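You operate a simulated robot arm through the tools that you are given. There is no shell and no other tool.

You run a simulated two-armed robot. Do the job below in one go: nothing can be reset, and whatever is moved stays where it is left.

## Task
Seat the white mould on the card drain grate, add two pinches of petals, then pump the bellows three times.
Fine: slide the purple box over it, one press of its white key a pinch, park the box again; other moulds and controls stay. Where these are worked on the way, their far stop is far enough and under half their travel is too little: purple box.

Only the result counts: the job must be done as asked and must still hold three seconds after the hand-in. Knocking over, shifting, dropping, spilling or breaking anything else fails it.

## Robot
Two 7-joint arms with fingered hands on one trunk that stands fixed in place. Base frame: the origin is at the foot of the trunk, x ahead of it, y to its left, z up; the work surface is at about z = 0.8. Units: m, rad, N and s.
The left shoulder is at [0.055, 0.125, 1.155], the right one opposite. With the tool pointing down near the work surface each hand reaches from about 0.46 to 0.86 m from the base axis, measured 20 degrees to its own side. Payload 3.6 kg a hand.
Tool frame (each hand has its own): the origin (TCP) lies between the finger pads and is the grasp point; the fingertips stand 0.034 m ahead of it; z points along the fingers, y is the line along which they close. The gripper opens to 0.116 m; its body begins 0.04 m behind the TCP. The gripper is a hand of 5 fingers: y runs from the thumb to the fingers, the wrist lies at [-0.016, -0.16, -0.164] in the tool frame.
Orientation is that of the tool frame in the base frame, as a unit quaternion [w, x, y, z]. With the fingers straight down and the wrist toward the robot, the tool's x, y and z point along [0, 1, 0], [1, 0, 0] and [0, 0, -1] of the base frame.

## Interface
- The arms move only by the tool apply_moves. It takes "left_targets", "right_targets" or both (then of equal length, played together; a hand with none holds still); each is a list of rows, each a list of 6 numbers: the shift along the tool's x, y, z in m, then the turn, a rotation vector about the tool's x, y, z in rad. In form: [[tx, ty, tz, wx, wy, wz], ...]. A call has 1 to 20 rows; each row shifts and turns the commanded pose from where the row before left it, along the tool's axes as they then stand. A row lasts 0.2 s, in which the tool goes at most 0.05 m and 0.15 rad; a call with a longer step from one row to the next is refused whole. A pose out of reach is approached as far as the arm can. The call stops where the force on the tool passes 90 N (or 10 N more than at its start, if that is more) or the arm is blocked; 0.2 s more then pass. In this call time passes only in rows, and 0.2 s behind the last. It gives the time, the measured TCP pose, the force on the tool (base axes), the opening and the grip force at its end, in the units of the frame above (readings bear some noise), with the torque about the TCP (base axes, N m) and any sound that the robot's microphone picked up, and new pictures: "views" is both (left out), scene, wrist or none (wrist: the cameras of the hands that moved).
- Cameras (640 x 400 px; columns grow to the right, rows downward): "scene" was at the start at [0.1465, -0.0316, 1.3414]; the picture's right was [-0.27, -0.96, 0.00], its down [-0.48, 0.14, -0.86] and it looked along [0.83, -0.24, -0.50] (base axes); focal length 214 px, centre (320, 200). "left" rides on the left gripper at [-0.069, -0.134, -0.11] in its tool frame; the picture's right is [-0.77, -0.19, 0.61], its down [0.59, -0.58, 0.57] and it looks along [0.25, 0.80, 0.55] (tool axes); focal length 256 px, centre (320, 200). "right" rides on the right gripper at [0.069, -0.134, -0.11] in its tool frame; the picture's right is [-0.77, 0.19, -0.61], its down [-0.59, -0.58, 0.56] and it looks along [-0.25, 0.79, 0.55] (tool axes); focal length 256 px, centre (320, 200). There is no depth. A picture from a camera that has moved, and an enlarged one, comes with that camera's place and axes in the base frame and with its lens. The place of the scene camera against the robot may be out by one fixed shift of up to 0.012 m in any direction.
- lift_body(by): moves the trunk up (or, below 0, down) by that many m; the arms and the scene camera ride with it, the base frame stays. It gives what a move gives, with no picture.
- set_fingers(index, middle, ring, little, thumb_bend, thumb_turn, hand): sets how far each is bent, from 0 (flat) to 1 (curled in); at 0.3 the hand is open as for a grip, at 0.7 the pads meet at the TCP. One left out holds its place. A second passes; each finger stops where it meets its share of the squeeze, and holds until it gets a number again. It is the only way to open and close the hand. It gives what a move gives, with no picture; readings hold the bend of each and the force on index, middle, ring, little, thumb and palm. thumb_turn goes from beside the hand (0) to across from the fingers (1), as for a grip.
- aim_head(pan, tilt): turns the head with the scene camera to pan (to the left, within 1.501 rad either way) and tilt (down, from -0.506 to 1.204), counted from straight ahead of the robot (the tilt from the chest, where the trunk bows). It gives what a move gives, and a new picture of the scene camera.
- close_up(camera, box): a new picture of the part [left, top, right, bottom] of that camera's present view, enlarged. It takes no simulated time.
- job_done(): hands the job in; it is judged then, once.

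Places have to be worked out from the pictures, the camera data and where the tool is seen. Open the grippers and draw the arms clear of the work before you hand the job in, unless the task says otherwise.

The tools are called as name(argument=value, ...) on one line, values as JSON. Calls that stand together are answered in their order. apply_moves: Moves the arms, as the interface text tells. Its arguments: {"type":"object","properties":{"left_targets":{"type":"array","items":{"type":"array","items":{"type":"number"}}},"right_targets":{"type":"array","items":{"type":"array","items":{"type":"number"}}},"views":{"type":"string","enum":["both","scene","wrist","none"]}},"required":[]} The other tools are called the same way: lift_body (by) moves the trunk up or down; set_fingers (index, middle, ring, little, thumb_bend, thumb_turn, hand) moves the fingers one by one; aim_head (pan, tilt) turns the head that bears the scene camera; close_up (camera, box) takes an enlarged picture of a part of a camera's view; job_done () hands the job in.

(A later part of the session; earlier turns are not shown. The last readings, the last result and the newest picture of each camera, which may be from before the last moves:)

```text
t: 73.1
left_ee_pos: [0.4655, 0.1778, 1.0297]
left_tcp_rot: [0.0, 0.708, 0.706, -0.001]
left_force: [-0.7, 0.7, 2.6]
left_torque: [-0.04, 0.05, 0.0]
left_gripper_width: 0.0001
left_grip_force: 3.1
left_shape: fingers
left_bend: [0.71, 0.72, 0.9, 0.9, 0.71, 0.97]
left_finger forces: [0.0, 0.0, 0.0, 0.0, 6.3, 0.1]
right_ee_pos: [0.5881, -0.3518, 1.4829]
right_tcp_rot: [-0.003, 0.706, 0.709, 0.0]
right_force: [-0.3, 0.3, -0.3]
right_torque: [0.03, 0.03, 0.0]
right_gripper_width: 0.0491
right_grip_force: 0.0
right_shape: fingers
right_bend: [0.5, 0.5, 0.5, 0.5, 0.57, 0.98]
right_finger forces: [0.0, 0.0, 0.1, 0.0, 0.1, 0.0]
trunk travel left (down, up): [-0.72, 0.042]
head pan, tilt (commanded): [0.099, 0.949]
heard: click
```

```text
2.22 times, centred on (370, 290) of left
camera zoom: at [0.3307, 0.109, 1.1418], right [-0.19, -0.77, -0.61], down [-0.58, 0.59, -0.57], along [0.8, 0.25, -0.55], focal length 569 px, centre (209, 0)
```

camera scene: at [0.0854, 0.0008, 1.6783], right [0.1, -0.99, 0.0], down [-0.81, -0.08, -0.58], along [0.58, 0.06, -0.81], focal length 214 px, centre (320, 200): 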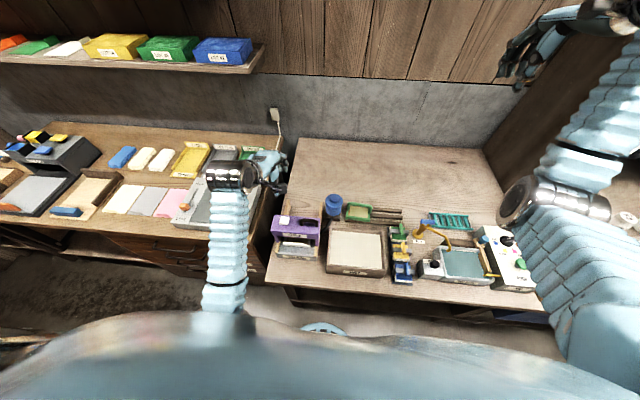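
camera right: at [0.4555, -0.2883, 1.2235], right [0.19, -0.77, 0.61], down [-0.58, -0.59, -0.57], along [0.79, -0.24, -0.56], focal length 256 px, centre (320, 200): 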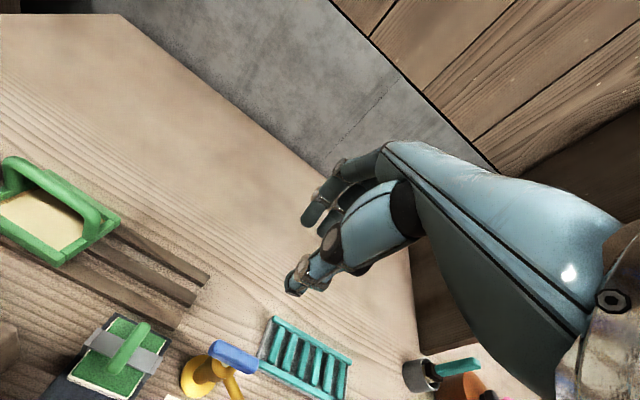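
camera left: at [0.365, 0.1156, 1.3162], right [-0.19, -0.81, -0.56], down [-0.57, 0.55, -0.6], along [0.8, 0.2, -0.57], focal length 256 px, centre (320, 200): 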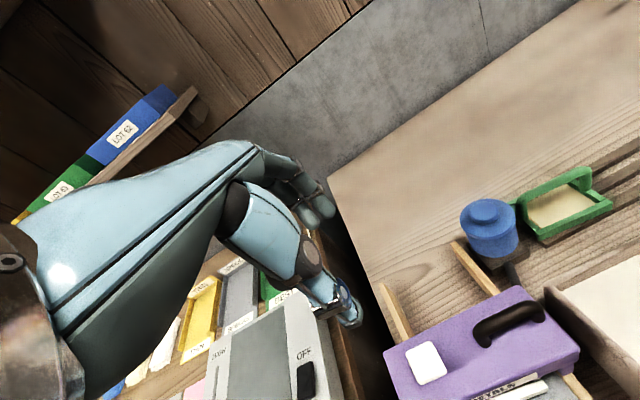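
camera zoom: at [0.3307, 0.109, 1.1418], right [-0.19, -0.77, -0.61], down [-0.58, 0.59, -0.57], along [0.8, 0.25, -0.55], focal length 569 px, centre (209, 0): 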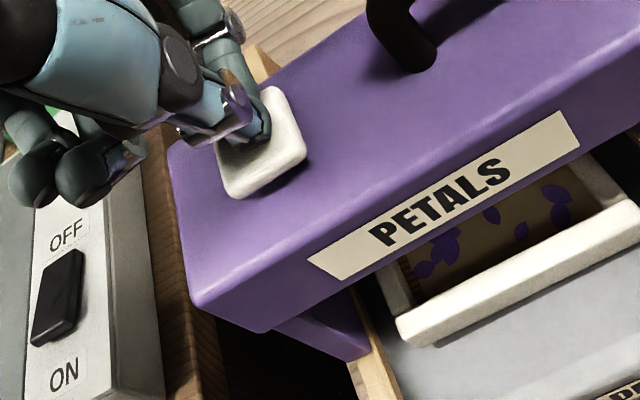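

Second click heard and more petals landed: two pinches done. I'll lift off and open the hand above the box.

apply_moves(left_targets=[[0, 0, -0.01, 0, 0, 0], [0, 0, -0.025, 0, 0, 0], [0, 0, -0.035, 0, 0, 0]], views="none")

set_fingers(hand="left", index=0.42, middle=0.42, ring=0.42, little=0.35, thumb_bend=0.42)

apply_moves(left_targets=[[-0.035, 0.005, 0, 0, 0, 0], [-0.035, 0.004, 0, 0, 0, 0], [-0.036, 0.003, 0, 0, 0, 0]], views="none")

close_up(camera="left", box=[240, 160, 520, 380])

close_up(camera="scene", box=[265, 170, 345, 260])

```text
t: 73.9
left_ee_pos: [0.4671, 0.1779, 1.1014]
left_tcp_rot: [-0.001, 0.707, 0.707, -0.002]
left_force: [0.4, -0.5, 1.1]
left_torque: [-0.02, -0.02, -0.04]
left_gripper_width: 0.0
left_grip_force: 0.0
left_shape: fingers
left_bend: [0.71, 0.72, 0.9, 0.9, 0.71, 0.97]
left_finger forces: [0.1, 0.0, 0.1, 0.0, 0.0, 0.0]
right_ee_pos: [0.5878, -0.3522, 1.4812]
right_tcp_rot: [-0.002, 0.707, 0.708, 0.0]
right_force: [0.3, -0.3, 0.4]
right_torque: [0.03, -0.01, 0.02]
right_gripper_width: 0.0495
right_grip_force: 0.0
right_shape: fingers
right_bend: [0.5, 0.5, 0.5, 0.5, 0.57, 0.98]
right_finger forces: [0.0, 0.0, 0.0, 0.1, 0.0, 0.1]
trunk travel left (down, up): [-0.72, 0.042]
head pan, tilt (commanded): [0.099, 0.949]
```

```text
t: 74.9
left_ee_pos: [0.4675, 0.1781, 1.0993]
left_tcp_rot: [0.0, 0.708, 0.706, -0.001]
left_force: [0.5, 0.1, 0.1]
left_torque: [-0.03, -0.02, -0.02]
left_gripper_width: 0.0824
left_grip_force: 0.0
left_shape: fingers
left_bend: [0.42, 0.42, 0.42, 0.35, 0.42, 0.97]
left_finger forces: [0.1, 0.0, 0.1, 0.0, 0.0, 0.0]
right_ee_pos: [0.5885, -0.3515, 1.4819]
right_tcp_rot: [-0.003, 0.706, 0.708, 0.0]
right_force: [0.0, 0.4, -0.3]
right_torque: [-0.01, 0.01, -0.01]
right_gripper_width: 0.049
right_grip_force: 0.0
right_shape: fingers
right_bend: [0.5, 0.5, 0.5, 0.5, 0.57, 0.98]
right_finger forces: [0.0, 0.0, 0.0, 0.1, 0.1, 0.0]
trunk travel left (down, up): [-0.72, 0.042]
head pan, tilt (commanded): [0.099, 0.949]
```

```text
t: 75.7
left_ee_pos: [0.4775, 0.0914, 1.0911]
left_tcp_rot: [-0.018, 0.706, 0.708, 0.014]
left_force: [0.1, 0.4, -0.1]
left_torque: [0.01, 0.02, -0.02]
left_gripper_width: 0.0825
left_grip_force: 0.0
left_shape: fingers
left_bend: [0.42, 0.42, 0.42, 0.35, 0.42, 0.97]
left_finger forces: [0.0, 0.0, 0.1, 0.0, 0.0, 0.1]
right_ee_pos: [0.5884, -0.3512, 1.482]
right_tcp_rot: [-0.002, 0.705, 0.709, -0.001]
right_force: [-0.9, 0.1, -0.1]
right_torque: [-0.02, -0.02, 0.0]
right_gripper_width: 0.0493
right_grip_force: 0.1
right_shape: fingers
right_bend: [0.5, 0.5, 0.5, 0.5, 0.57, 0.98]
right_finger forces: [0.0, 0.0, 0.0, 0.0, 0.0, 0.0]
trunk travel left (down, up): [-0.72, 0.042]
head pan, tilt (commanded): [0.099, 0.949]
```

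```text
1.82 times, centred on (380, 270) of left
camera zoom: at [0.3436, 0.017, 1.1993], right [-0.19, -0.74, -0.64], down [-0.58, 0.61, -0.53], along [0.79, 0.27, -0.55], focal length 465 px, centre (211, 73)
```

zoom: 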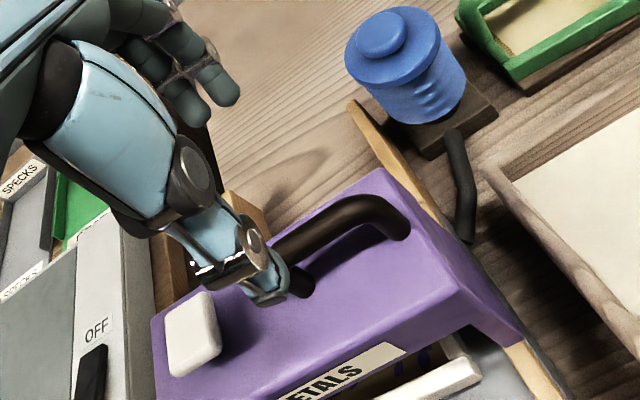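

```text
4.44 times, centred on (305, 215) of scene
camera zoom: at [0.0855, -0.0001, 1.6783], right [0.1, -0.99, 0.0], down [-0.81, -0.08, -0.58], along [0.58, 0.06, -0.81], focal length 953 px, centre (387, 133)
```

zoom: 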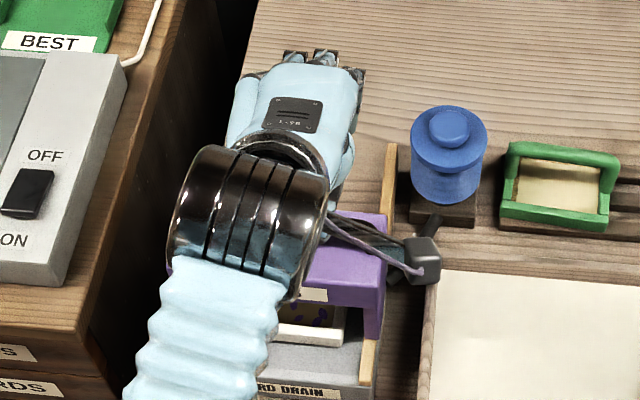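

The hand is over the handle but the thumb is only ~7 mm ahead of the bar; I'll open the thumb a bit more, then descend.

set_fingers(hand="left", thumb_bend=0.35)

apply_moves(left_targets=[[0, 0.002, 0.015, 0, 0, 0], [0, 0, 0.015, 0, 0, 0], [0, 0, 0.014, 0, 0, 0]], views="none")

close_up(camera="left", box=[240, 160, 520, 380])

```text
t: 76.7
left_ee_pos: [0.478, 0.0897, 1.0921]
left_tcp_rot: [-0.018, 0.707, 0.706, 0.014]
left_force: [-0.5, -0.5, 0.3]
left_torque: [-0.01, 0.01, 0.02]
left_gripper_width: 0.0923
left_grip_force: 0.2
left_shape: fingers
left_bend: [0.42, 0.42, 0.42, 0.35, 0.35, 0.97]
left_finger forces: [0.0, 0.0, 0.0, 0.0, 0.0, 0.1]
right_ee_pos: [0.5882, -0.3521, 1.4819]
right_tcp_rot: [-0.004, 0.706, 0.708, 0.0]
right_force: [-0.8, -0.5, -0.1]
right_torque: [-0.01, 0.0, 0.02]
right_gripper_width: 0.0491
right_grip_force: 0.1
right_shape: fingers
right_bend: [0.5, 0.5, 0.5, 0.5, 0.57, 0.98]
right_finger forces: [0.0, 0.0, 0.1, 0.0, 0.0, 0.0]
trunk travel left (down, up): [-0.72, 0.042]
head pan, tilt (commanded): [0.099, 0.949]
```

```text
t: 77.5
left_ee_pos: [0.4758, 0.0929, 1.0454]
left_tcp_rot: [-0.019, 0.707, 0.707, 0.011]
left_force: [-0.2, 0.4, -0.9]
left_torque: [-0.02, 0.02, -0.01]
left_gripper_width: 0.0924
left_grip_force: 0.0
left_shape: fingers
left_bend: [0.42, 0.42, 0.42, 0.35, 0.35, 0.97]
left_finger forces: [0.0, 0.1, 0.0, 0.1, 0.0, 0.0]
right_ee_pos: [0.5891, -0.3509, 1.4814]
right_tcp_rot: [-0.002, 0.707, 0.707, 0.0]
right_force: [0.3, -0.3, 0.0]
right_torque: [0.01, -0.01, -0.02]
right_gripper_width: 0.0492
right_grip_force: 0.0
right_shape: fingers
right_bend: [0.5, 0.5, 0.5, 0.5, 0.57, 0.98]
right_finger forces: [0.0, 0.0, 0.1, 0.0, 0.1, 0.1]
trunk travel left (down, up): [-0.72, 0.042]
head pan, tilt (commanded): [0.099, 0.949]
```

```text
1.82 times, centred on (380, 270) of left
camera zoom: at [0.342, 0.0197, 1.1554], right [-0.19, -0.74, -0.64], down [-0.58, 0.61, -0.53], along [0.79, 0.27, -0.55], focal length 465 px, centre (211, 73)
```

zoom: 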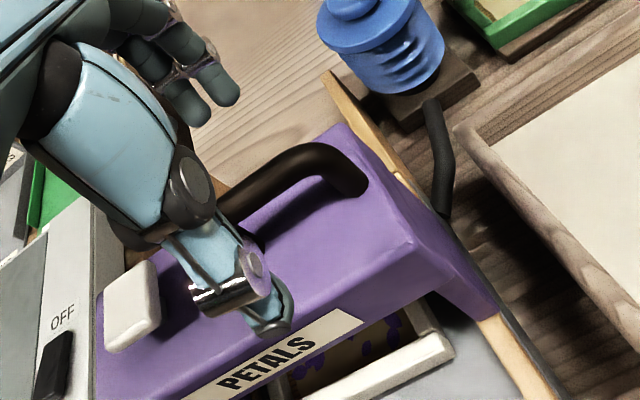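

The thumb is in front of the bar. I'll push the box away from the robot, first 4 cm.

apply_moves(left_targets=[[0, 0.012, 0, 0, 0, 0], [0, 0.014, 0, 0, 0, 0], [0, 0.014, 0, 0, 0, 0]], views="none")

close_up(camera="left", box=[240, 160, 520, 380])

```text
t: 78.5
left_ee_pos: [0.5141, 0.0995, 1.0442]
left_tcp_rot: [-0.022, 0.705, 0.709, 0.012]
left_force: [-2.3, -0.4, 0.6]
left_torque: [0.0, 0.12, -0.01]
left_gripper_width: 0.095
left_grip_force: 1.3
left_shape: fingers
left_bend: [0.42, 0.42, 0.42, 0.35, 0.34, 0.97]
left_finger forces: [0.0, 0.0, 0.0, 0.1, 2.5, 0.0]
right_ee_pos: [0.5885, -0.3496, 1.4832]
right_tcp_rot: [-0.003, 0.706, 0.709, 0.001]
right_force: [-0.2, 0.8, -0.5]
right_torque: [0.03, 0.0, 0.03]
right_gripper_width: 0.049
right_grip_force: 0.2
right_shape: fingers
right_bend: [0.5, 0.5, 0.5, 0.5, 0.57, 0.98]
right_finger forces: [0.1, 0.0, 0.0, 0.1, 0.1, 0.0]
trunk travel left (down, up): [-0.72, 0.042]
head pan, tilt (commanded): [0.099, 0.949]
stopped in row 3 (left hand): the arm was blocked; the commanded pose is now the measured one
```

```text
1.82 times, centred on (380, 270) of left
camera zoom: at [0.3807, 0.0235, 1.1543], right [-0.19, -0.74, -0.64], down [-0.59, 0.61, -0.53], along [0.79, 0.28, -0.55], focal length 465 px, centre (211, 73)
```

zoom: 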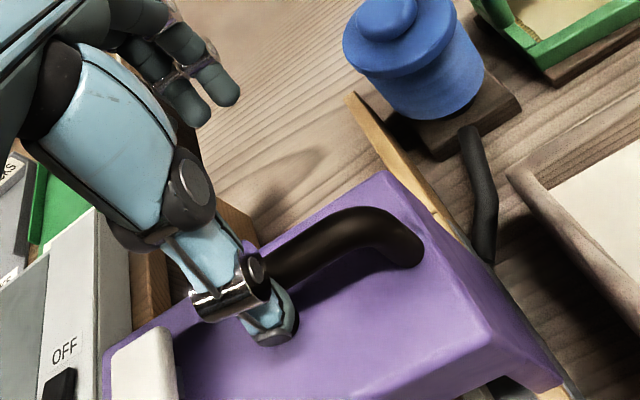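

The thumb met the bar but the arm jammed at a joint limit with the trunk this high (pulling worked at the lower trunk height). I'll back out up and to the left, so I can lower the trunk again.

apply_moves(left_targets=[[0, -0.012, 0, 0, 0, 0], [0.004, 0, -0.03, 0, 0, 0], [0.02, 0, -0.03, 0, 0, 0], [0.035, 0.005, -0.02, 0, 0, 0], [0.035, 0.005, -0.02, 0, 0, 0], [0.035, 0, -0.02, 0, 0, 0]], views="both")

```text
t: 79.9
left_ee_pos: [0.5145, 0.2241, 1.1772]
left_tcp_rot: [-0.019, 0.705, 0.709, 0.01]
left_force: [0.0, 0.4, 0.1]
left_torque: [-0.02, -0.01, -0.04]
left_gripper_width: 0.0933
left_grip_force: 0.0
left_shape: fingers
left_bend: [0.42, 0.42, 0.42, 0.35, 0.35, 0.97]
left_finger forces: [0.1, 0.0, 0.0, 0.1, 0.0, 0.0]
right_ee_pos: [0.5878, -0.3483, 1.4832]
right_tcp_rot: [-0.003, 0.706, 0.708, 0.0]
right_force: [-0.2, -0.7, 0.4]
right_torque: [-0.01, 0.04, -0.02]
right_gripper_width: 0.0492
right_grip_force: 0.1
right_shape: fingers
right_bend: [0.5, 0.5, 0.5, 0.5, 0.57, 0.98]
right_finger forces: [0.1, 0.0, 0.0, 0.0, 0.1, 0.0]
trunk travel left (down, up): [-0.72, 0.042]
head pan, tilt (commanded): [0.099, 0.949]
camera scene: at [0.0853, 0.0021, 1.6783], right [0.1, -0.99, 0.0], down [-0.81, -0.08, -0.58], along [0.58, 0.06, -0.81], focal length 214 px, centre (320, 200)
camera left: at [0.3815, 0.1489, 1.2862], right [-0.19, -0.74, -0.64], down [-0.59, 0.61, -0.53], along [0.79, 0.27, -0.55], focal length 256 px, centre (320, 200)
```

scene: 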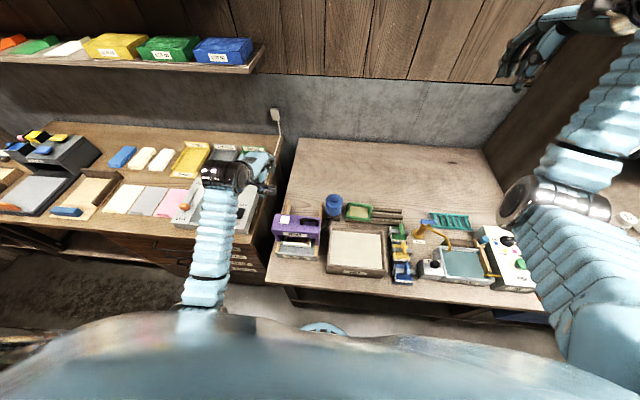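
left: 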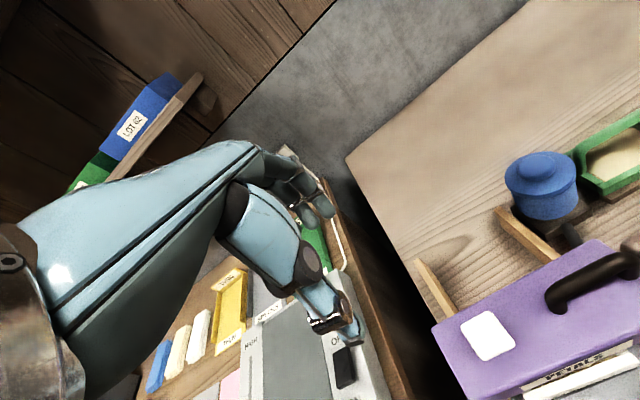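

The hand is clear. I'll raise it 6 cm, straighten it, then lower the trunk by 12 cm.

apply_moves(left_targets=[[0, 0, -0.03, 0, 0, 0], [0, 0, -0.03, -0.013, -0.041, 0.006]], views="none")

lift_body(by=-0.12)

close_up(camera="left", box=[360, 140, 640, 340])

```text
t: 80.5
left_ee_pos: [0.5142, 0.2195, 1.2343]
left_tcp_rot: [-0.001, 0.707, 0.707, 0.0]
left_force: [-0.4, 0.3, -0.5]
left_torque: [-0.06, 0.0, 0.03]
left_gripper_width: 0.0932
left_grip_force: 0.1
left_shape: fingers
left_bend: [0.42, 0.42, 0.42, 0.35, 0.35, 0.97]
left_finger forces: [0.1, 0.0, 0.0, 0.0, 0.1, 0.0]
right_ee_pos: [0.5876, -0.3511, 1.4832]
right_tcp_rot: [-0.002, 0.707, 0.708, 0.0]
right_force: [0.1, 0.7, 0.1]
right_torque: [-0.03, 0.03, 0.02]
right_gripper_width: 0.049
right_grip_force: 0.1
right_shape: fingers
right_bend: [0.5, 0.5, 0.5, 0.5, 0.57, 0.98]
right_finger forces: [0.1, 0.0, 0.0, 0.0, 0.0, 0.0]
trunk travel left (down, up): [-0.72, 0.042]
head pan, tilt (commanded): [0.099, 0.949]
```

```text
t: 82.0
left_ee_pos: [0.5129, 0.2176, 1.1107]
left_tcp_rot: [-0.001, 0.707, 0.707, 0.002]
left_force: [-1.1, -0.3, -0.3]
left_torque: [-0.02, 0.0, -0.01]
left_gripper_width: 0.093
left_grip_force: 0.0
left_shape: fingers
left_bend: [0.42, 0.42, 0.42, 0.35, 0.35, 0.97]
left_finger forces: [0.0, 0.0, 0.1, 0.1, 0.1, 0.0]
right_ee_pos: [0.5871, -0.3516, 1.3623]
right_tcp_rot: [-0.002, 0.706, 0.708, 0.001]
right_force: [0.3, 0.1, -0.1]
right_torque: [0.02, 0.0, -0.02]
right_gripper_width: 0.0494
right_grip_force: 0.0
right_shape: fingers
right_bend: [0.5, 0.5, 0.5, 0.5, 0.57, 0.98]
right_finger forces: [0.1, 0.1, 0.0, 0.0, 0.0, 0.0]
trunk travel left (down, up): [-0.6, 0.162]
head pan, tilt (commanded): [0.099, 0.949]
```

```text
2.00 times, centred on (500, 240) of left
camera zoom: at [0.3785, 0.1484, 1.2214], right [-0.19, -0.77, -0.61], down [-0.58, 0.59, -0.56], along [0.8, 0.25, -0.55], focal length 512 px, centre (-40, 120)
```

zoom: 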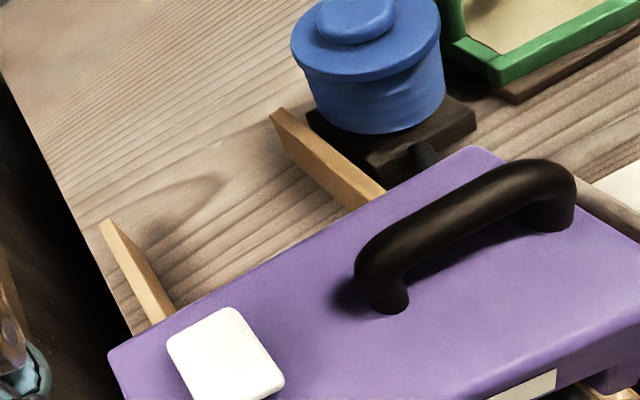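

Trunk lowered; the handle bar is at about (0.458, 0.085). I'll move the hand over it with the thumb ahead of the bar.

set_fingers(hand="left", thumb_bend=0.4)

apply_moves(left_targets=[[-0.035, -0.006, 0.002, 0, 0, 0], [-0.035, -0.006, 0.002, 0, 0, 0], [-0.035, -0.006, 0.003, 0, 0, 0], [-0.035, -0.006, 0.003, 0, 0, 0]], views="none")

close_up(camera="left", box=[240, 160, 520, 380])

```text
t: 83.0
left_ee_pos: [0.5133, 0.2174, 1.1105]
left_tcp_rot: [-0.001, 0.707, 0.708, 0.002]
left_force: [-0.4, -0.1, -1.0]
left_torque: [0.03, -0.01, 0.01]
left_gripper_width: 0.0859
left_grip_force: 0.0
left_shape: fingers
left_bend: [0.42, 0.42, 0.42, 0.35, 0.4, 0.97]
left_finger forces: [0.0, 0.0, 0.0, 0.0, 0.0, 0.0]
right_ee_pos: [0.5891, -0.3518, 1.3623]
right_tcp_rot: [-0.002, 0.707, 0.707, -0.001]
right_force: [-0.4, 0.1, 0.0]
right_torque: [-0.03, 0.01, 0.0]
right_gripper_width: 0.0493
right_grip_force: 0.1
right_shape: fingers
right_bend: [0.5, 0.5, 0.5, 0.5, 0.57, 0.98]
right_finger forces: [0.0, 0.0, 0.1, 0.1, 0.1, 0.1]
trunk travel left (down, up): [-0.6, 0.162]
head pan, tilt (commanded): [0.099, 0.949]
```

```text
t: 84.0
left_ee_pos: [0.488, 0.0772, 1.1025]
left_tcp_rot: [-0.002, 0.707, 0.707, 0.002]
left_force: [-0.6, 0.6, 0.1]
left_torque: [0.03, 0.0, -0.02]
left_gripper_width: 0.0859
left_grip_force: 0.1
left_shape: fingers
left_bend: [0.42, 0.42, 0.42, 0.35, 0.4, 0.97]
left_finger forces: [0.0, 0.0, 0.0, 0.1, 0.0, 0.0]
right_ee_pos: [0.5879, -0.3526, 1.3618]
right_tcp_rot: [-0.003, 0.706, 0.708, 0.0]
right_force: [0.0, -0.1, -0.3]
right_torque: [0.05, 0.01, 0.05]
right_gripper_width: 0.0492
right_grip_force: 0.0
right_shape: fingers
right_bend: [0.5, 0.5, 0.5, 0.5, 0.57, 0.98]
right_finger forces: [0.0, 0.0, 0.0, 0.0, 0.0, 0.0]
trunk travel left (down, up): [-0.6, 0.162]
head pan, tilt (commanded): [0.099, 0.949]
```

```text
1.82 times, centred on (380, 270) of left
camera zoom: at [0.3531, 0.0071, 1.2138], right [-0.19, -0.77, -0.62], down [-0.58, 0.59, -0.56], along [0.8, 0.25, -0.55], focal length 465 px, centre (211, 73)
```

zoom: 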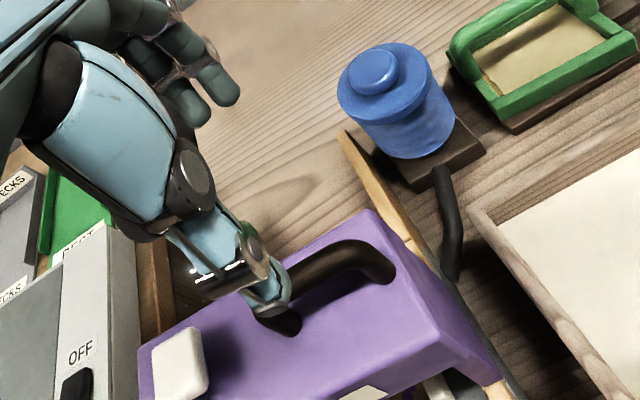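

The thumb tip will come down at x≈0.436, just ahead of the bar (front surface ≈0.451). Descending with a 4 mm shift for margin.

apply_moves(left_targets=[[0, -0.004, 0.015, 0, 0, 0], [0, 0, 0.022, 0, 0, 0], [0, 0, 0.02, 0, 0, 0]], views="none")

close_up(camera="left", box=[240, 160, 520, 380])

```text
t: 84.8
left_ee_pos: [0.4863, 0.0792, 1.0434]
left_tcp_rot: [-0.001, 0.707, 0.707, 0.001]
left_force: [-0.3, -0.3, -0.6]
left_torque: [0.01, 0.01, -0.02]
left_gripper_width: 0.0863
left_grip_force: 0.1
left_shape: fingers
left_bend: [0.42, 0.42, 0.42, 0.35, 0.4, 0.97]
left_finger forces: [0.0, 0.0, 0.0, 0.0, 0.0, 0.0]
right_ee_pos: [0.5881, -0.3502, 1.362]
right_tcp_rot: [-0.003, 0.706, 0.708, 0.0]
right_force: [-0.6, 0.2, -0.1]
right_torque: [0.01, -0.02, 0.01]
right_gripper_width: 0.0492
right_grip_force: 0.1
right_shape: fingers
right_bend: [0.5, 0.5, 0.5, 0.5, 0.57, 0.98]
right_finger forces: [0.1, 0.0, 0.0, 0.0, 0.1, 0.1]
trunk travel left (down, up): [-0.6, 0.162]
head pan, tilt (commanded): [0.099, 0.949]
```

```text
1.82 times, centred on (380, 270) of left
camera zoom: at [0.3508, 0.0099, 1.1539], right [-0.19, -0.77, -0.61], down [-0.58, 0.59, -0.56], along [0.8, 0.25, -0.55], focal length 465 px, centre (211, 73)
```

zoom: 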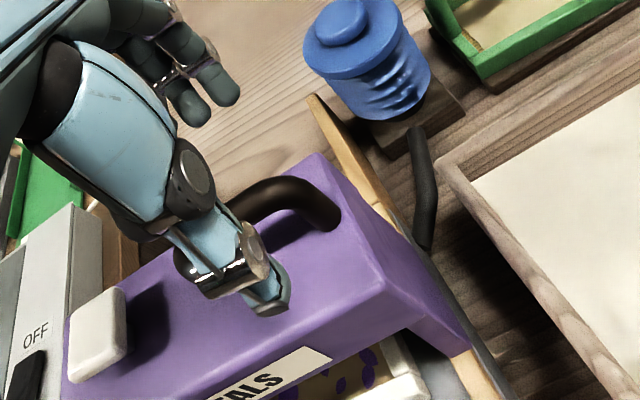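

The thumb is in front of the bar, clear of everything else. Now I push the box away in steps.

apply_moves(left_targets=[[0, 0.012, 0, 0, 0, 0], [0, 0.014, 0, 0, 0, 0], [0, 0.014, 0, 0, 0, 0], [0, 0.014, 0, 0, 0, 0]], views="none")

close_up(camera="left", box=[240, 160, 520, 380])

```text
t: 85.8
left_ee_pos: [0.5395, 0.0786, 1.0452]
left_tcp_rot: [-0.001, 0.707, 0.707, 0.002]
left_force: [0.2, -0.3, -0.5]
left_torque: [0.0, -0.01, -0.03]
left_gripper_width: 0.0866
left_grip_force: 0.1
left_shape: fingers
left_bend: [0.42, 0.42, 0.42, 0.35, 0.4, 0.97]
left_finger forces: [0.1, 0.0, 0.1, 0.0, 0.5, 0.0]
right_ee_pos: [0.5877, -0.3512, 1.3635]
right_tcp_rot: [-0.002, 0.706, 0.708, 0.0]
right_force: [-0.7, 0.1, -0.6]
right_torque: [0.01, 0.01, 0.04]
right_gripper_width: 0.0493
right_grip_force: 0.0
right_shape: fingers
right_bend: [0.5, 0.5, 0.5, 0.5, 0.57, 0.98]
right_finger forces: [0.1, 0.0, 0.1, 0.0, 0.1, 0.0]
trunk travel left (down, up): [-0.6, 0.162]
head pan, tilt (commanded): [0.099, 0.949]
```

```text
1.82 times, centred on (380, 270) of left
camera zoom: at [0.4041, 0.0085, 1.1551], right [-0.19, -0.77, -0.61], down [-0.58, 0.59, -0.56], along [0.8, 0.25, -0.55], focal length 465 px, centre (211, 73)
```

zoom: 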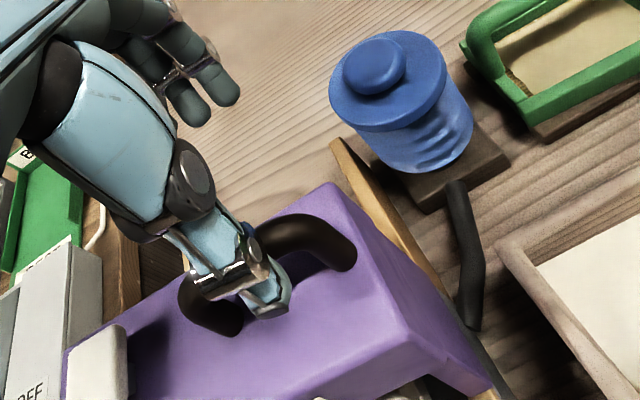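

The thumb pushes the box freely. Continuing toward the park stop.

apply_moves(left_targets=[[0, 0.016, 0, 0, 0, 0], [0, 0.016, 0, 0, 0, 0], [0, 0.016, 0, 0, 0, 0], [0, 0.014, 0, 0, 0, 0]], views="none")

close_up(camera="left", box=[240, 160, 520, 380])

close_up(camera="scene", box=[260, 140, 350, 260])

```text
t: 86.8
left_ee_pos: [0.6012, 0.0767, 1.0445]
left_tcp_rot: [-0.001, 0.707, 0.707, 0.002]
left_force: [0.2, 1.6, -0.4]
left_torque: [0.01, 0.06, -0.04]
left_gripper_width: 0.0865
left_grip_force: 0.0
left_shape: fingers
left_bend: [0.42, 0.42, 0.42, 0.35, 0.4, 0.98]
left_finger forces: [0.0, 0.1, 0.1, 0.0, 0.7, 0.0]
right_ee_pos: [0.5901, -0.3515, 1.3624]
right_tcp_rot: [-0.003, 0.707, 0.707, 0.0]
right_force: [0.2, -1.4, 0.1]
right_torque: [0.02, 0.03, -0.01]
right_gripper_width: 0.0492
right_grip_force: 0.1
right_shape: fingers
right_bend: [0.5, 0.5, 0.5, 0.5, 0.57, 0.98]
right_finger forces: [0.1, 0.0, 0.1, 0.0, 0.0, 0.0]
trunk travel left (down, up): [-0.6, 0.162]
head pan, tilt (commanded): [0.099, 0.949]
```

```text
1.82 times, centred on (380, 270) of left
camera zoom: at [0.4663, 0.0074, 1.1555], right [-0.19, -0.77, -0.61], down [-0.58, 0.59, -0.56], along [0.8, 0.25, -0.55], focal length 465 px, centre (211, 73)
```

zoom: 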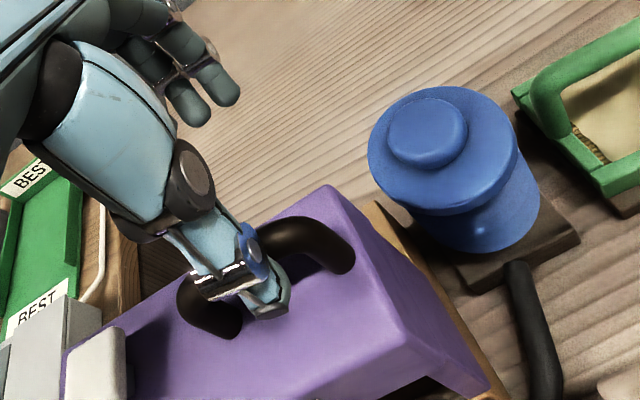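

```text
3.33 times, centred on (305, 200) of scene
camera zoom: at [0.0891, 0.0, 1.5582], right [0.1, -0.99, 0.0], down [-0.81, -0.08, -0.58], along [0.58, 0.06, -0.81], focal length 715 px, centre (370, 200)
```

zoom: 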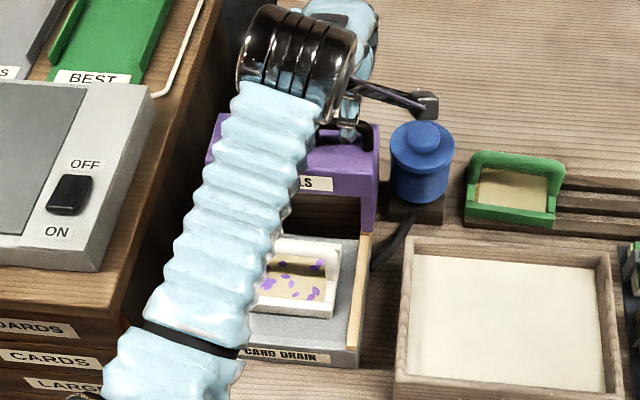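

The petals are visible in the mould and the box is nearly back. About 3 cm remain; I'll push slower.

apply_moves(left_targets=[[0, 0.01, 0, 0, 0, 0], [0, 0.01, 0, 0, 0, 0], [0, 0.006, 0, 0, 0, 0]], views="none")

close_up(camera="left", box=[240, 160, 520, 380])

```text
t: 87.6
left_ee_pos: [0.6279, 0.0762, 1.043]
left_tcp_rot: [-0.001, 0.707, 0.707, 0.002]
left_force: [-2.2, 0.5, 1.9]
left_torque: [-0.01, 0.15, -0.03]
left_gripper_width: 0.0879
left_grip_force: 0.6
left_shape: fingers
left_bend: [0.42, 0.42, 0.42, 0.35, 0.39, 0.97]
left_finger forces: [0.1, 0.1, 0.0, 0.1, 2.5, 0.0]
right_ee_pos: [0.5879, -0.3521, 1.3626]
right_tcp_rot: [-0.002, 0.706, 0.708, 0.0]
right_force: [-0.6, -0.4, -0.7]
right_torque: [0.0, 0.0, 0.0]
right_gripper_width: 0.0492
right_grip_force: 0.2
right_shape: fingers
right_bend: [0.5, 0.5, 0.5, 0.5, 0.57, 0.98]
right_finger forces: [0.0, 0.1, 0.0, 0.0, 0.0, 0.0]
trunk travel left (down, up): [-0.6, 0.162]
head pan, tilt (commanded): [0.099, 0.949]
```

```text
1.82 times, centred on (380, 270) of left
camera zoom: at [0.4923, 0.0072, 1.1548], right [-0.19, -0.77, -0.61], down [-0.58, 0.59, -0.56], along [0.8, 0.25, -0.55], focal length 465 px, centre (211, 73)
```

zoom: 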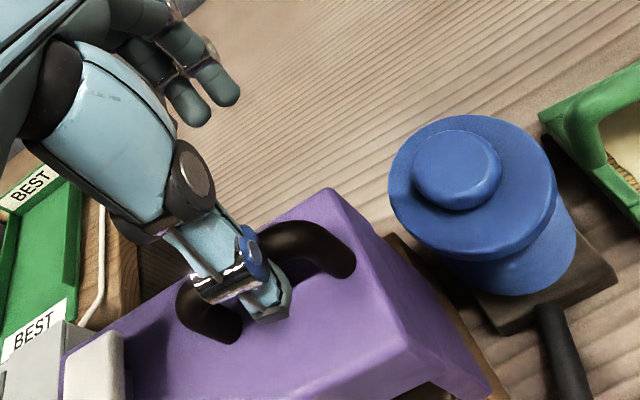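

Force is rising (2.5 N on the thumb): the park stop seems reached. One more small push to confirm.

apply_moves(left_targets=[[0, 0.005, 0, 0, 0, 0], [0, 0.004, 0, 0, 0, 0]], views="none")

close_up(camera="left", box=[240, 160, 520, 380])

```text
t: 88.2
left_ee_pos: [0.6367, 0.0773, 1.0441]
left_tcp_rot: [-0.001, 0.707, 0.707, 0.001]
left_force: [-1.7, -0.9, 1.3]
left_torque: [0.01, 0.12, 0.03]
left_gripper_width: 0.0876
left_grip_force: 1.2
left_shape: fingers
left_bend: [0.42, 0.42, 0.42, 0.35, 0.39, 0.97]
left_finger forces: [0.1, 0.1, 0.0, 0.0, 2.3, 0.0]
right_ee_pos: [0.5873, -0.3517, 1.3625]
right_tcp_rot: [-0.002, 0.707, 0.708, -0.001]
right_force: [-0.2, -0.2, 0.6]
right_torque: [0.01, -0.01, -0.01]
right_gripper_width: 0.0493
right_grip_force: 0.1
right_shape: fingers
right_bend: [0.5, 0.5, 0.5, 0.5, 0.57, 0.98]
right_finger forces: [0.0, 0.0, 0.0, 0.1, 0.1, 0.0]
trunk travel left (down, up): [-0.6, 0.162]
head pan, tilt (commanded): [0.099, 0.949]
```

```text
1.82 times, centred on (380, 270) of left
camera zoom: at [0.5013, 0.008, 1.1549], right [-0.19, -0.77, -0.61], down [-0.58, 0.59, -0.56], along [0.8, 0.25, -0.55], focal length 465 px, centre (211, 73)
```

zoom: 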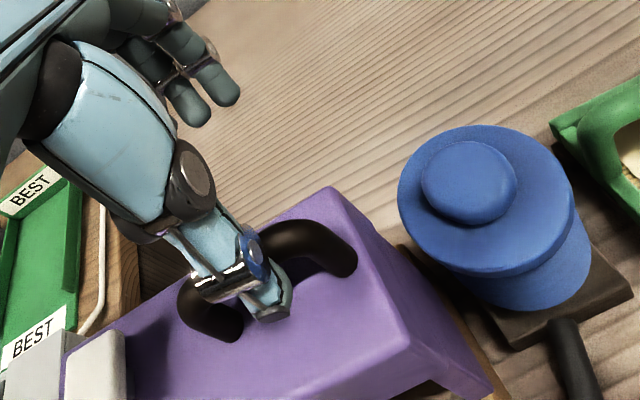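

The box still moves along with the hand at constant force, so the stop isn't reached yet. I'll keep nudging.

apply_moves(left_targets=[[0, 0.004, 0, 0, 0, 0], [0, 0.004, 0, 0, 0, 0]], views="none")

close_up(camera="left", box=[240, 160, 520, 380])

close_up(camera="scene", box=[260, 140, 350, 260])

```text
t: 88.8
left_ee_pos: [0.6443, 0.079, 1.0437]
left_tcp_rot: [0.0, 0.707, 0.707, 0.003]
left_force: [-0.5, -0.8, 1.1]
left_torque: [-0.01, 0.14, 0.04]
left_gripper_width: 0.0872
left_grip_force: 0.9
left_shape: fingers
left_bend: [0.42, 0.42, 0.42, 0.35, 0.39, 0.97]
left_finger forces: [0.0, 0.1, 0.0, 0.0, 2.1, 0.1]
right_ee_pos: [0.5885, -0.3519, 1.3631]
right_tcp_rot: [-0.003, 0.707, 0.708, 0.0]
right_force: [-0.3, 0.8, -0.3]
right_torque: [-0.01, 0.02, 0.02]
right_gripper_width: 0.0495
right_grip_force: 0.1
right_shape: fingers
right_bend: [0.5, 0.5, 0.5, 0.5, 0.57, 0.98]
right_finger forces: [0.1, 0.0, 0.0, 0.0, 0.0, 0.0]
trunk travel left (down, up): [-0.6, 0.162]
head pan, tilt (commanded): [0.099, 0.949]
```

```text
1.82 times, centred on (380, 270) of left
camera zoom: at [0.5097, 0.0086, 1.1546], right [-0.19, -0.77, -0.61], down [-0.58, 0.59, -0.56], along [0.8, 0.25, -0.55], focal length 465 px, centre (211, 73)
```

zoom: 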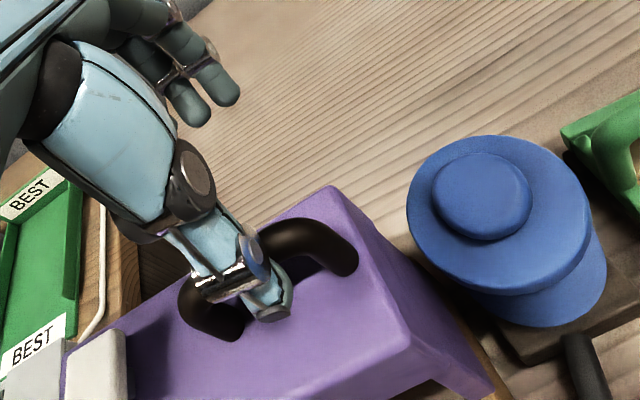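

```text
3.33 times, centred on (305, 200) of scene
camera zoom: at [0.088, -0.0003, 1.5583], right [0.1, -0.99, 0.0], down [-0.81, -0.08, -0.58], along [0.58, 0.06, -0.81], focal length 715 px, centre (370, 200)
```

zoom: 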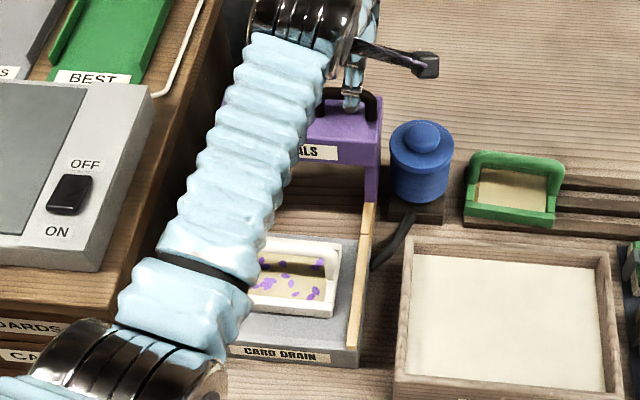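

Compared with the same view before, the label is within ~2 px of its parked position. A final few millimetres to the stop.

apply_moves(left_targets=[[0, 0.003, 0, 0, 0, 0], [0, 0.003, 0, 0, 0, 0]], views="none")

close_up(camera="scene", box=[260, 140, 350, 260])

```text
t: 89.4
left_ee_pos: [0.6494, 0.0771, 1.0432]
left_tcp_rot: [0.0, 0.707, 0.707, 0.001]
left_force: [-7.2, -1.5, 0.2]
left_torque: [-0.1, 0.25, 0.1]
left_gripper_width: 0.0905
left_grip_force: 3.5
left_shape: fingers
left_bend: [0.42, 0.42, 0.42, 0.35, 0.38, 0.97]
left_finger forces: [0.0, 0.0, 0.0, 0.1, 6.9, 0.0]
right_ee_pos: [0.5868, -0.3521, 1.3629]
right_tcp_rot: [-0.002, 0.706, 0.708, 0.001]
right_force: [-0.1, 0.1, 0.0]
right_torque: [-0.01, -0.02, -0.02]
right_gripper_width: 0.0491
right_grip_force: 0.1
right_shape: fingers
right_bend: [0.5, 0.5, 0.5, 0.5, 0.57, 0.98]
right_finger forces: [0.0, 0.1, 0.0, 0.0, 0.0, 0.0]
trunk travel left (down, up): [-0.6, 0.162]
head pan, tilt (commanded): [0.099, 0.949]
```

```text
3.33 times, centred on (305, 200) of scene
camera zoom: at [0.0868, -0.0003, 1.5584], right [0.1, -0.99, 0.0], down [-0.81, -0.08, -0.58], along [0.58, 0.06, -0.81], focal length 715 px, centre (370, 200)
```

zoom: 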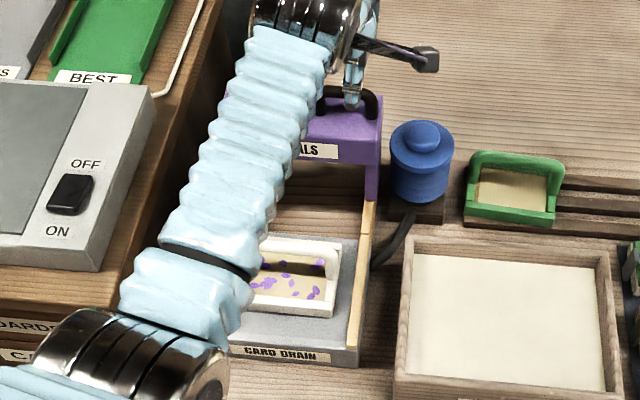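

Force jumped to 7 N: the box is firmly at its park stop. I'll back the thumb off, lift the left hand clear and take it aside.

apply_moves(left_targets=[[0, -0.012, 0, 0, 0, 0], [0, -0.014, 0, 0, 0, 0], [0, 0, -0.03, 0, 0, 0], [0, 0, -0.035, 0, 0, 0], [0, 0, -0.035, 0, 0, 0]], views="none")

apply_moves(left_targets=[[0.03, -0.02, -0.01, 0, 0, 0], [0.04, -0.02, -0.01, 0, 0, 0], [0.04, -0.02, -0.01, 0, 0, 0], [0.04, -0.02, -0.01, 0, 0, 0], [0.04, -0.02, -0.01, 0, 0, 0], [0.04, 0, 0, 0, 0, 0]], right_targets=[[0, 0, 0, 0, 0, 0], [0, 0, 0, 0, 0, 0], [0, 0, 0, 0, 0, 0], [0, 0, 0, 0, 0, 0], [0, 0, 0, 0, 0, 0], [0, 0, 0, 0, 0, 0]], views="both")

close_up(camera="scene", box=[260, 140, 380, 260])

```text
t: 90.6
left_ee_pos: [0.6234, 0.0769, 1.1452]
left_tcp_rot: [-0.003, 0.707, 0.707, 0.0]
left_force: [-1.1, -0.1, -0.1]
left_torque: [0.01, 0.01, -0.02]
left_gripper_width: 0.086
left_grip_force: 0.1
left_shape: fingers
left_bend: [0.42, 0.42, 0.42, 0.35, 0.4, 0.97]
left_finger forces: [0.1, 0.0, 0.0, 0.0, 0.0, 0.0]
right_ee_pos: [0.5886, -0.3509, 1.3625]
right_tcp_rot: [-0.003, 0.707, 0.708, 0.0]
right_force: [0.4, -0.4, -0.3]
right_torque: [0.01, 0.01, 0.0]
right_gripper_width: 0.0492
right_grip_force: 0.1
right_shape: fingers
right_bend: [0.5, 0.5, 0.5, 0.5, 0.57, 0.98]
right_finger forces: [0.0, 0.0, 0.0, 0.0, 0.0, 0.0]
trunk travel left (down, up): [-0.6, 0.162]
head pan, tilt (commanded): [0.099, 0.949]
```

```text
t: 92.0
left_ee_pos: [0.5251, 0.3096, 1.1904]
left_tcp_rot: [-0.001, 0.708, 0.706, 0.0]
left_force: [1.1, 0.5, 0.1]
left_torque: [0.0, -0.01, -0.01]
left_gripper_width: 0.0859
left_grip_force: 0.1
left_shape: fingers
left_bend: [0.42, 0.42, 0.42, 0.35, 0.4, 0.97]
left_finger forces: [0.0, 0.0, 0.0, 0.1, 0.0, 0.1]
right_ee_pos: [0.5892, -0.3488, 1.3627]
right_tcp_rot: [-0.002, 0.707, 0.708, -0.001]
right_force: [0.1, -0.2, -1.4]
right_torque: [-0.01, 0.04, 0.04]
right_gripper_width: 0.0493
right_grip_force: 0.2
right_shape: fingers
right_bend: [0.5, 0.5, 0.5, 0.5, 0.57, 0.98]
right_finger forces: [0.0, 0.1, 0.0, 0.0, 0.1, 0.0]
trunk travel left (down, up): [-0.6, 0.162]
head pan, tilt (commanded): [0.099, 0.949]
camera scene: at [0.0885, 0.0019, 1.5582], right [0.1, -0.99, 0.0], down [-0.81, -0.08, -0.58], along [0.58, 0.06, -0.81], focal length 214 px, centre (320, 200)
camera right: at [0.4547, -0.2809, 1.4738], right [0.19, -0.77, 0.61], down [-0.58, -0.59, -0.56], along [0.79, -0.24, -0.56], focal length 256 px, centre (320, 200)
camera left: at [0.3906, 0.2399, 1.3029], right [-0.19, -0.77, -0.61], down [-0.58, 0.59, -0.56], along [0.8, 0.25, -0.55], focal length 256 px, centre (320, 200)
```

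scene: 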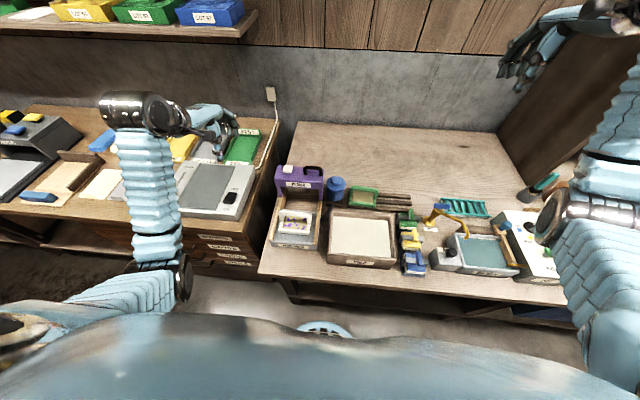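
right: 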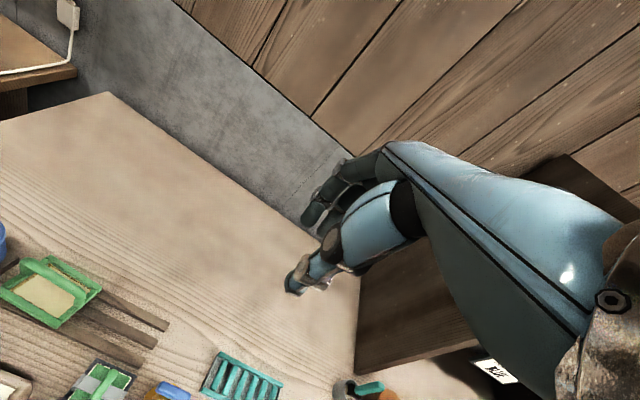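
left: 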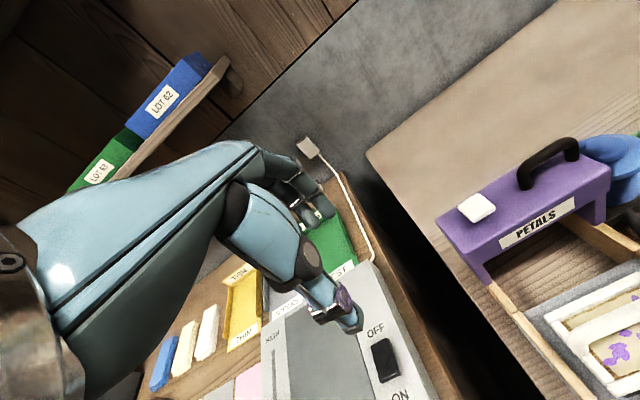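

```text
3.33 times, centred on (320, 200) of scene
camera zoom: at [0.0885, 0.0019, 1.5582], right [0.1, -0.99, 0.0], down [-0.81, -0.08, -0.58], along [0.58, 0.06, -0.81], focal length 715 px, centre (320, 200)
```

zoom: 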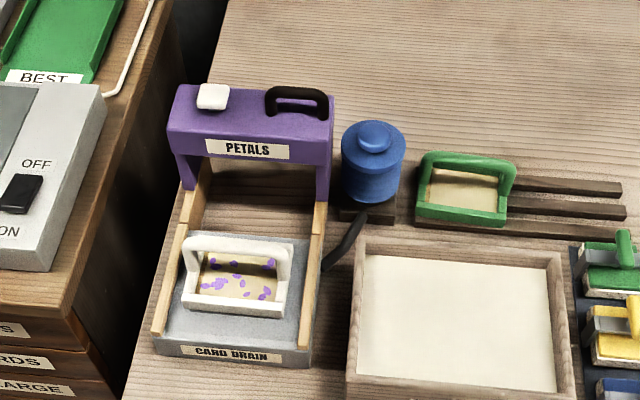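

The job so far looks right: mould with petals on the grate, box parked. Now the right hand: form the pinch tip and move it toward the bellows.

set_fingers(hand="right", index=0.72, middle=0.72, ring=0.9, little=0.9, thumb_bend=0.72)

apply_moves(right_targets=[[0.037, 0.003, 0.015, 0, 0, 0], [0.037, 0.003, 0.02, 0, 0, 0], [0.037, 0.003, 0.02, 0, 0, 0], [0.037, 0.003, 0.02, 0, 0, 0], [0.037, 0.003, 0.02, 0, 0, 0], [0.037, 0.003, 0.025, 0, 0, 0], [0.037, 0.003, 0.025, 0, 0, 0], [0.037, 0.003, 0.025, 0, 0, 0]], views="both")

close_up(camera="right", box=[80, 160, 400, 400])

```text
t: 93.0
left_ee_pos: [0.5258, 0.3072, 1.192]
left_tcp_rot: [-0.002, 0.708, 0.707, 0.001]
left_force: [0.1, 0.6, -0.8]
left_torque: [0.01, -0.01, -0.01]
left_gripper_width: 0.0859
left_grip_force: 0.0
left_shape: fingers
left_bend: [0.42, 0.42, 0.42, 0.35, 0.4, 0.97]
left_finger forces: [0.0, 0.0, 0.0, 0.1, 0.1, 0.0]
right_ee_pos: [0.5879, -0.3511, 1.3612]
right_tcp_rot: [-0.002, 0.706, 0.708, 0.0]
right_force: [-0.9, -1.3, -0.6]
right_torque: [0.01, 0.02, 0.01]
right_gripper_width: 0.0
right_grip_force: 0.1
right_shape: fingers
right_bend: [0.71, 0.72, 0.9, 0.9, 0.72, 1.0]
right_finger forces: [0.0, 0.1, 0.1, 0.0, 0.0, 0.0]
trunk travel left (down, up): [-0.6, 0.162]
head pan, tilt (commanded): [0.099, 0.949]
```

```text
t: 94.8
left_ee_pos: [0.526, 0.3096, 1.1904]
left_tcp_rot: [-0.001, 0.707, 0.707, 0.001]
left_force: [0.6, 0.5, 0.6]
left_torque: [-0.02, 0.03, 0.0]
left_gripper_width: 0.086
left_grip_force: 0.0
left_shape: fingers
left_bend: [0.42, 0.42, 0.42, 0.35, 0.4, 0.97]
left_finger forces: [0.1, 0.1, 0.0, 0.0, 0.0, 0.0]
right_ee_pos: [0.6081, -0.0508, 1.1912]
right_tcp_rot: [-0.003, 0.706, 0.708, 0.0]
right_force: [0.7, 0.9, -0.4]
right_torque: [-0.02, 0.0, -0.01]
right_gripper_width: 0.0
right_grip_force: 0.1
right_shape: fingers
right_bend: [0.71, 0.72, 0.9, 0.9, 0.72, 1.0]
right_finger forces: [0.0, 0.0, 0.1, 0.0, 0.0, 0.0]
trunk travel left (down, up): [-0.6, 0.162]
head pan, tilt (commanded): [0.099, 0.949]
camera scene: at [0.0884, 0.0022, 1.5583], right [0.1, -0.99, 0.0], down [-0.81, -0.08, -0.58], along [0.58, 0.06, -0.81], focal length 214 px, centre (320, 200)
camera right: at [0.4744, 0.0177, 1.3028], right [0.19, -0.77, 0.61], down [-0.58, -0.59, -0.57], along [0.79, -0.24, -0.56], focal length 256 px, centre (320, 200)
```

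scene: 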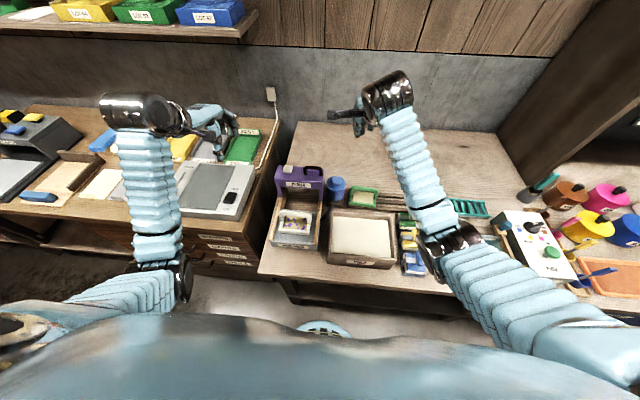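
right: 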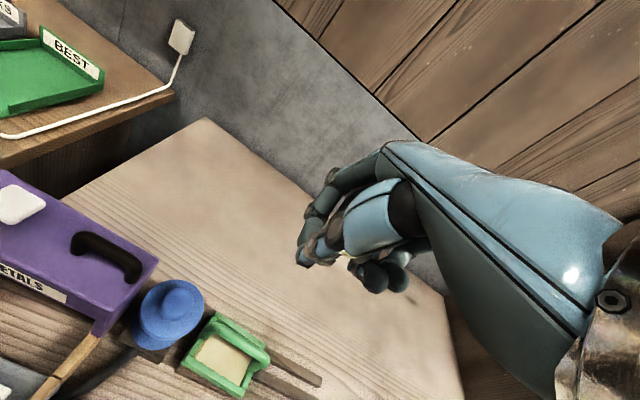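

```text
1.67 times, centred on (240, 280) of right
camera zoom: at [0.4744, 0.0177, 1.3028], right [0.19, -0.77, 0.61], down [-0.58, -0.59, -0.57], along [0.79, -0.24, -0.56], focal length 427 px, centre (453, 67)
```

zoom: 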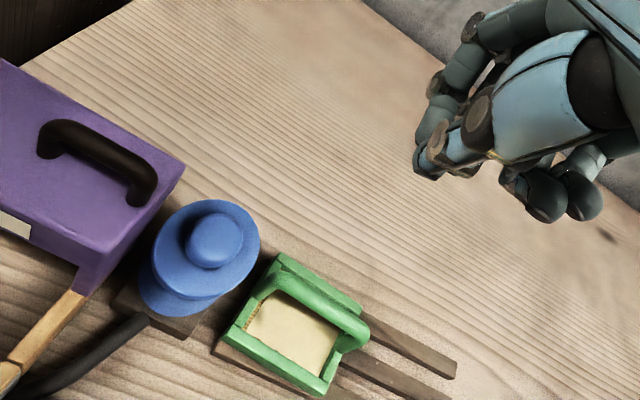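

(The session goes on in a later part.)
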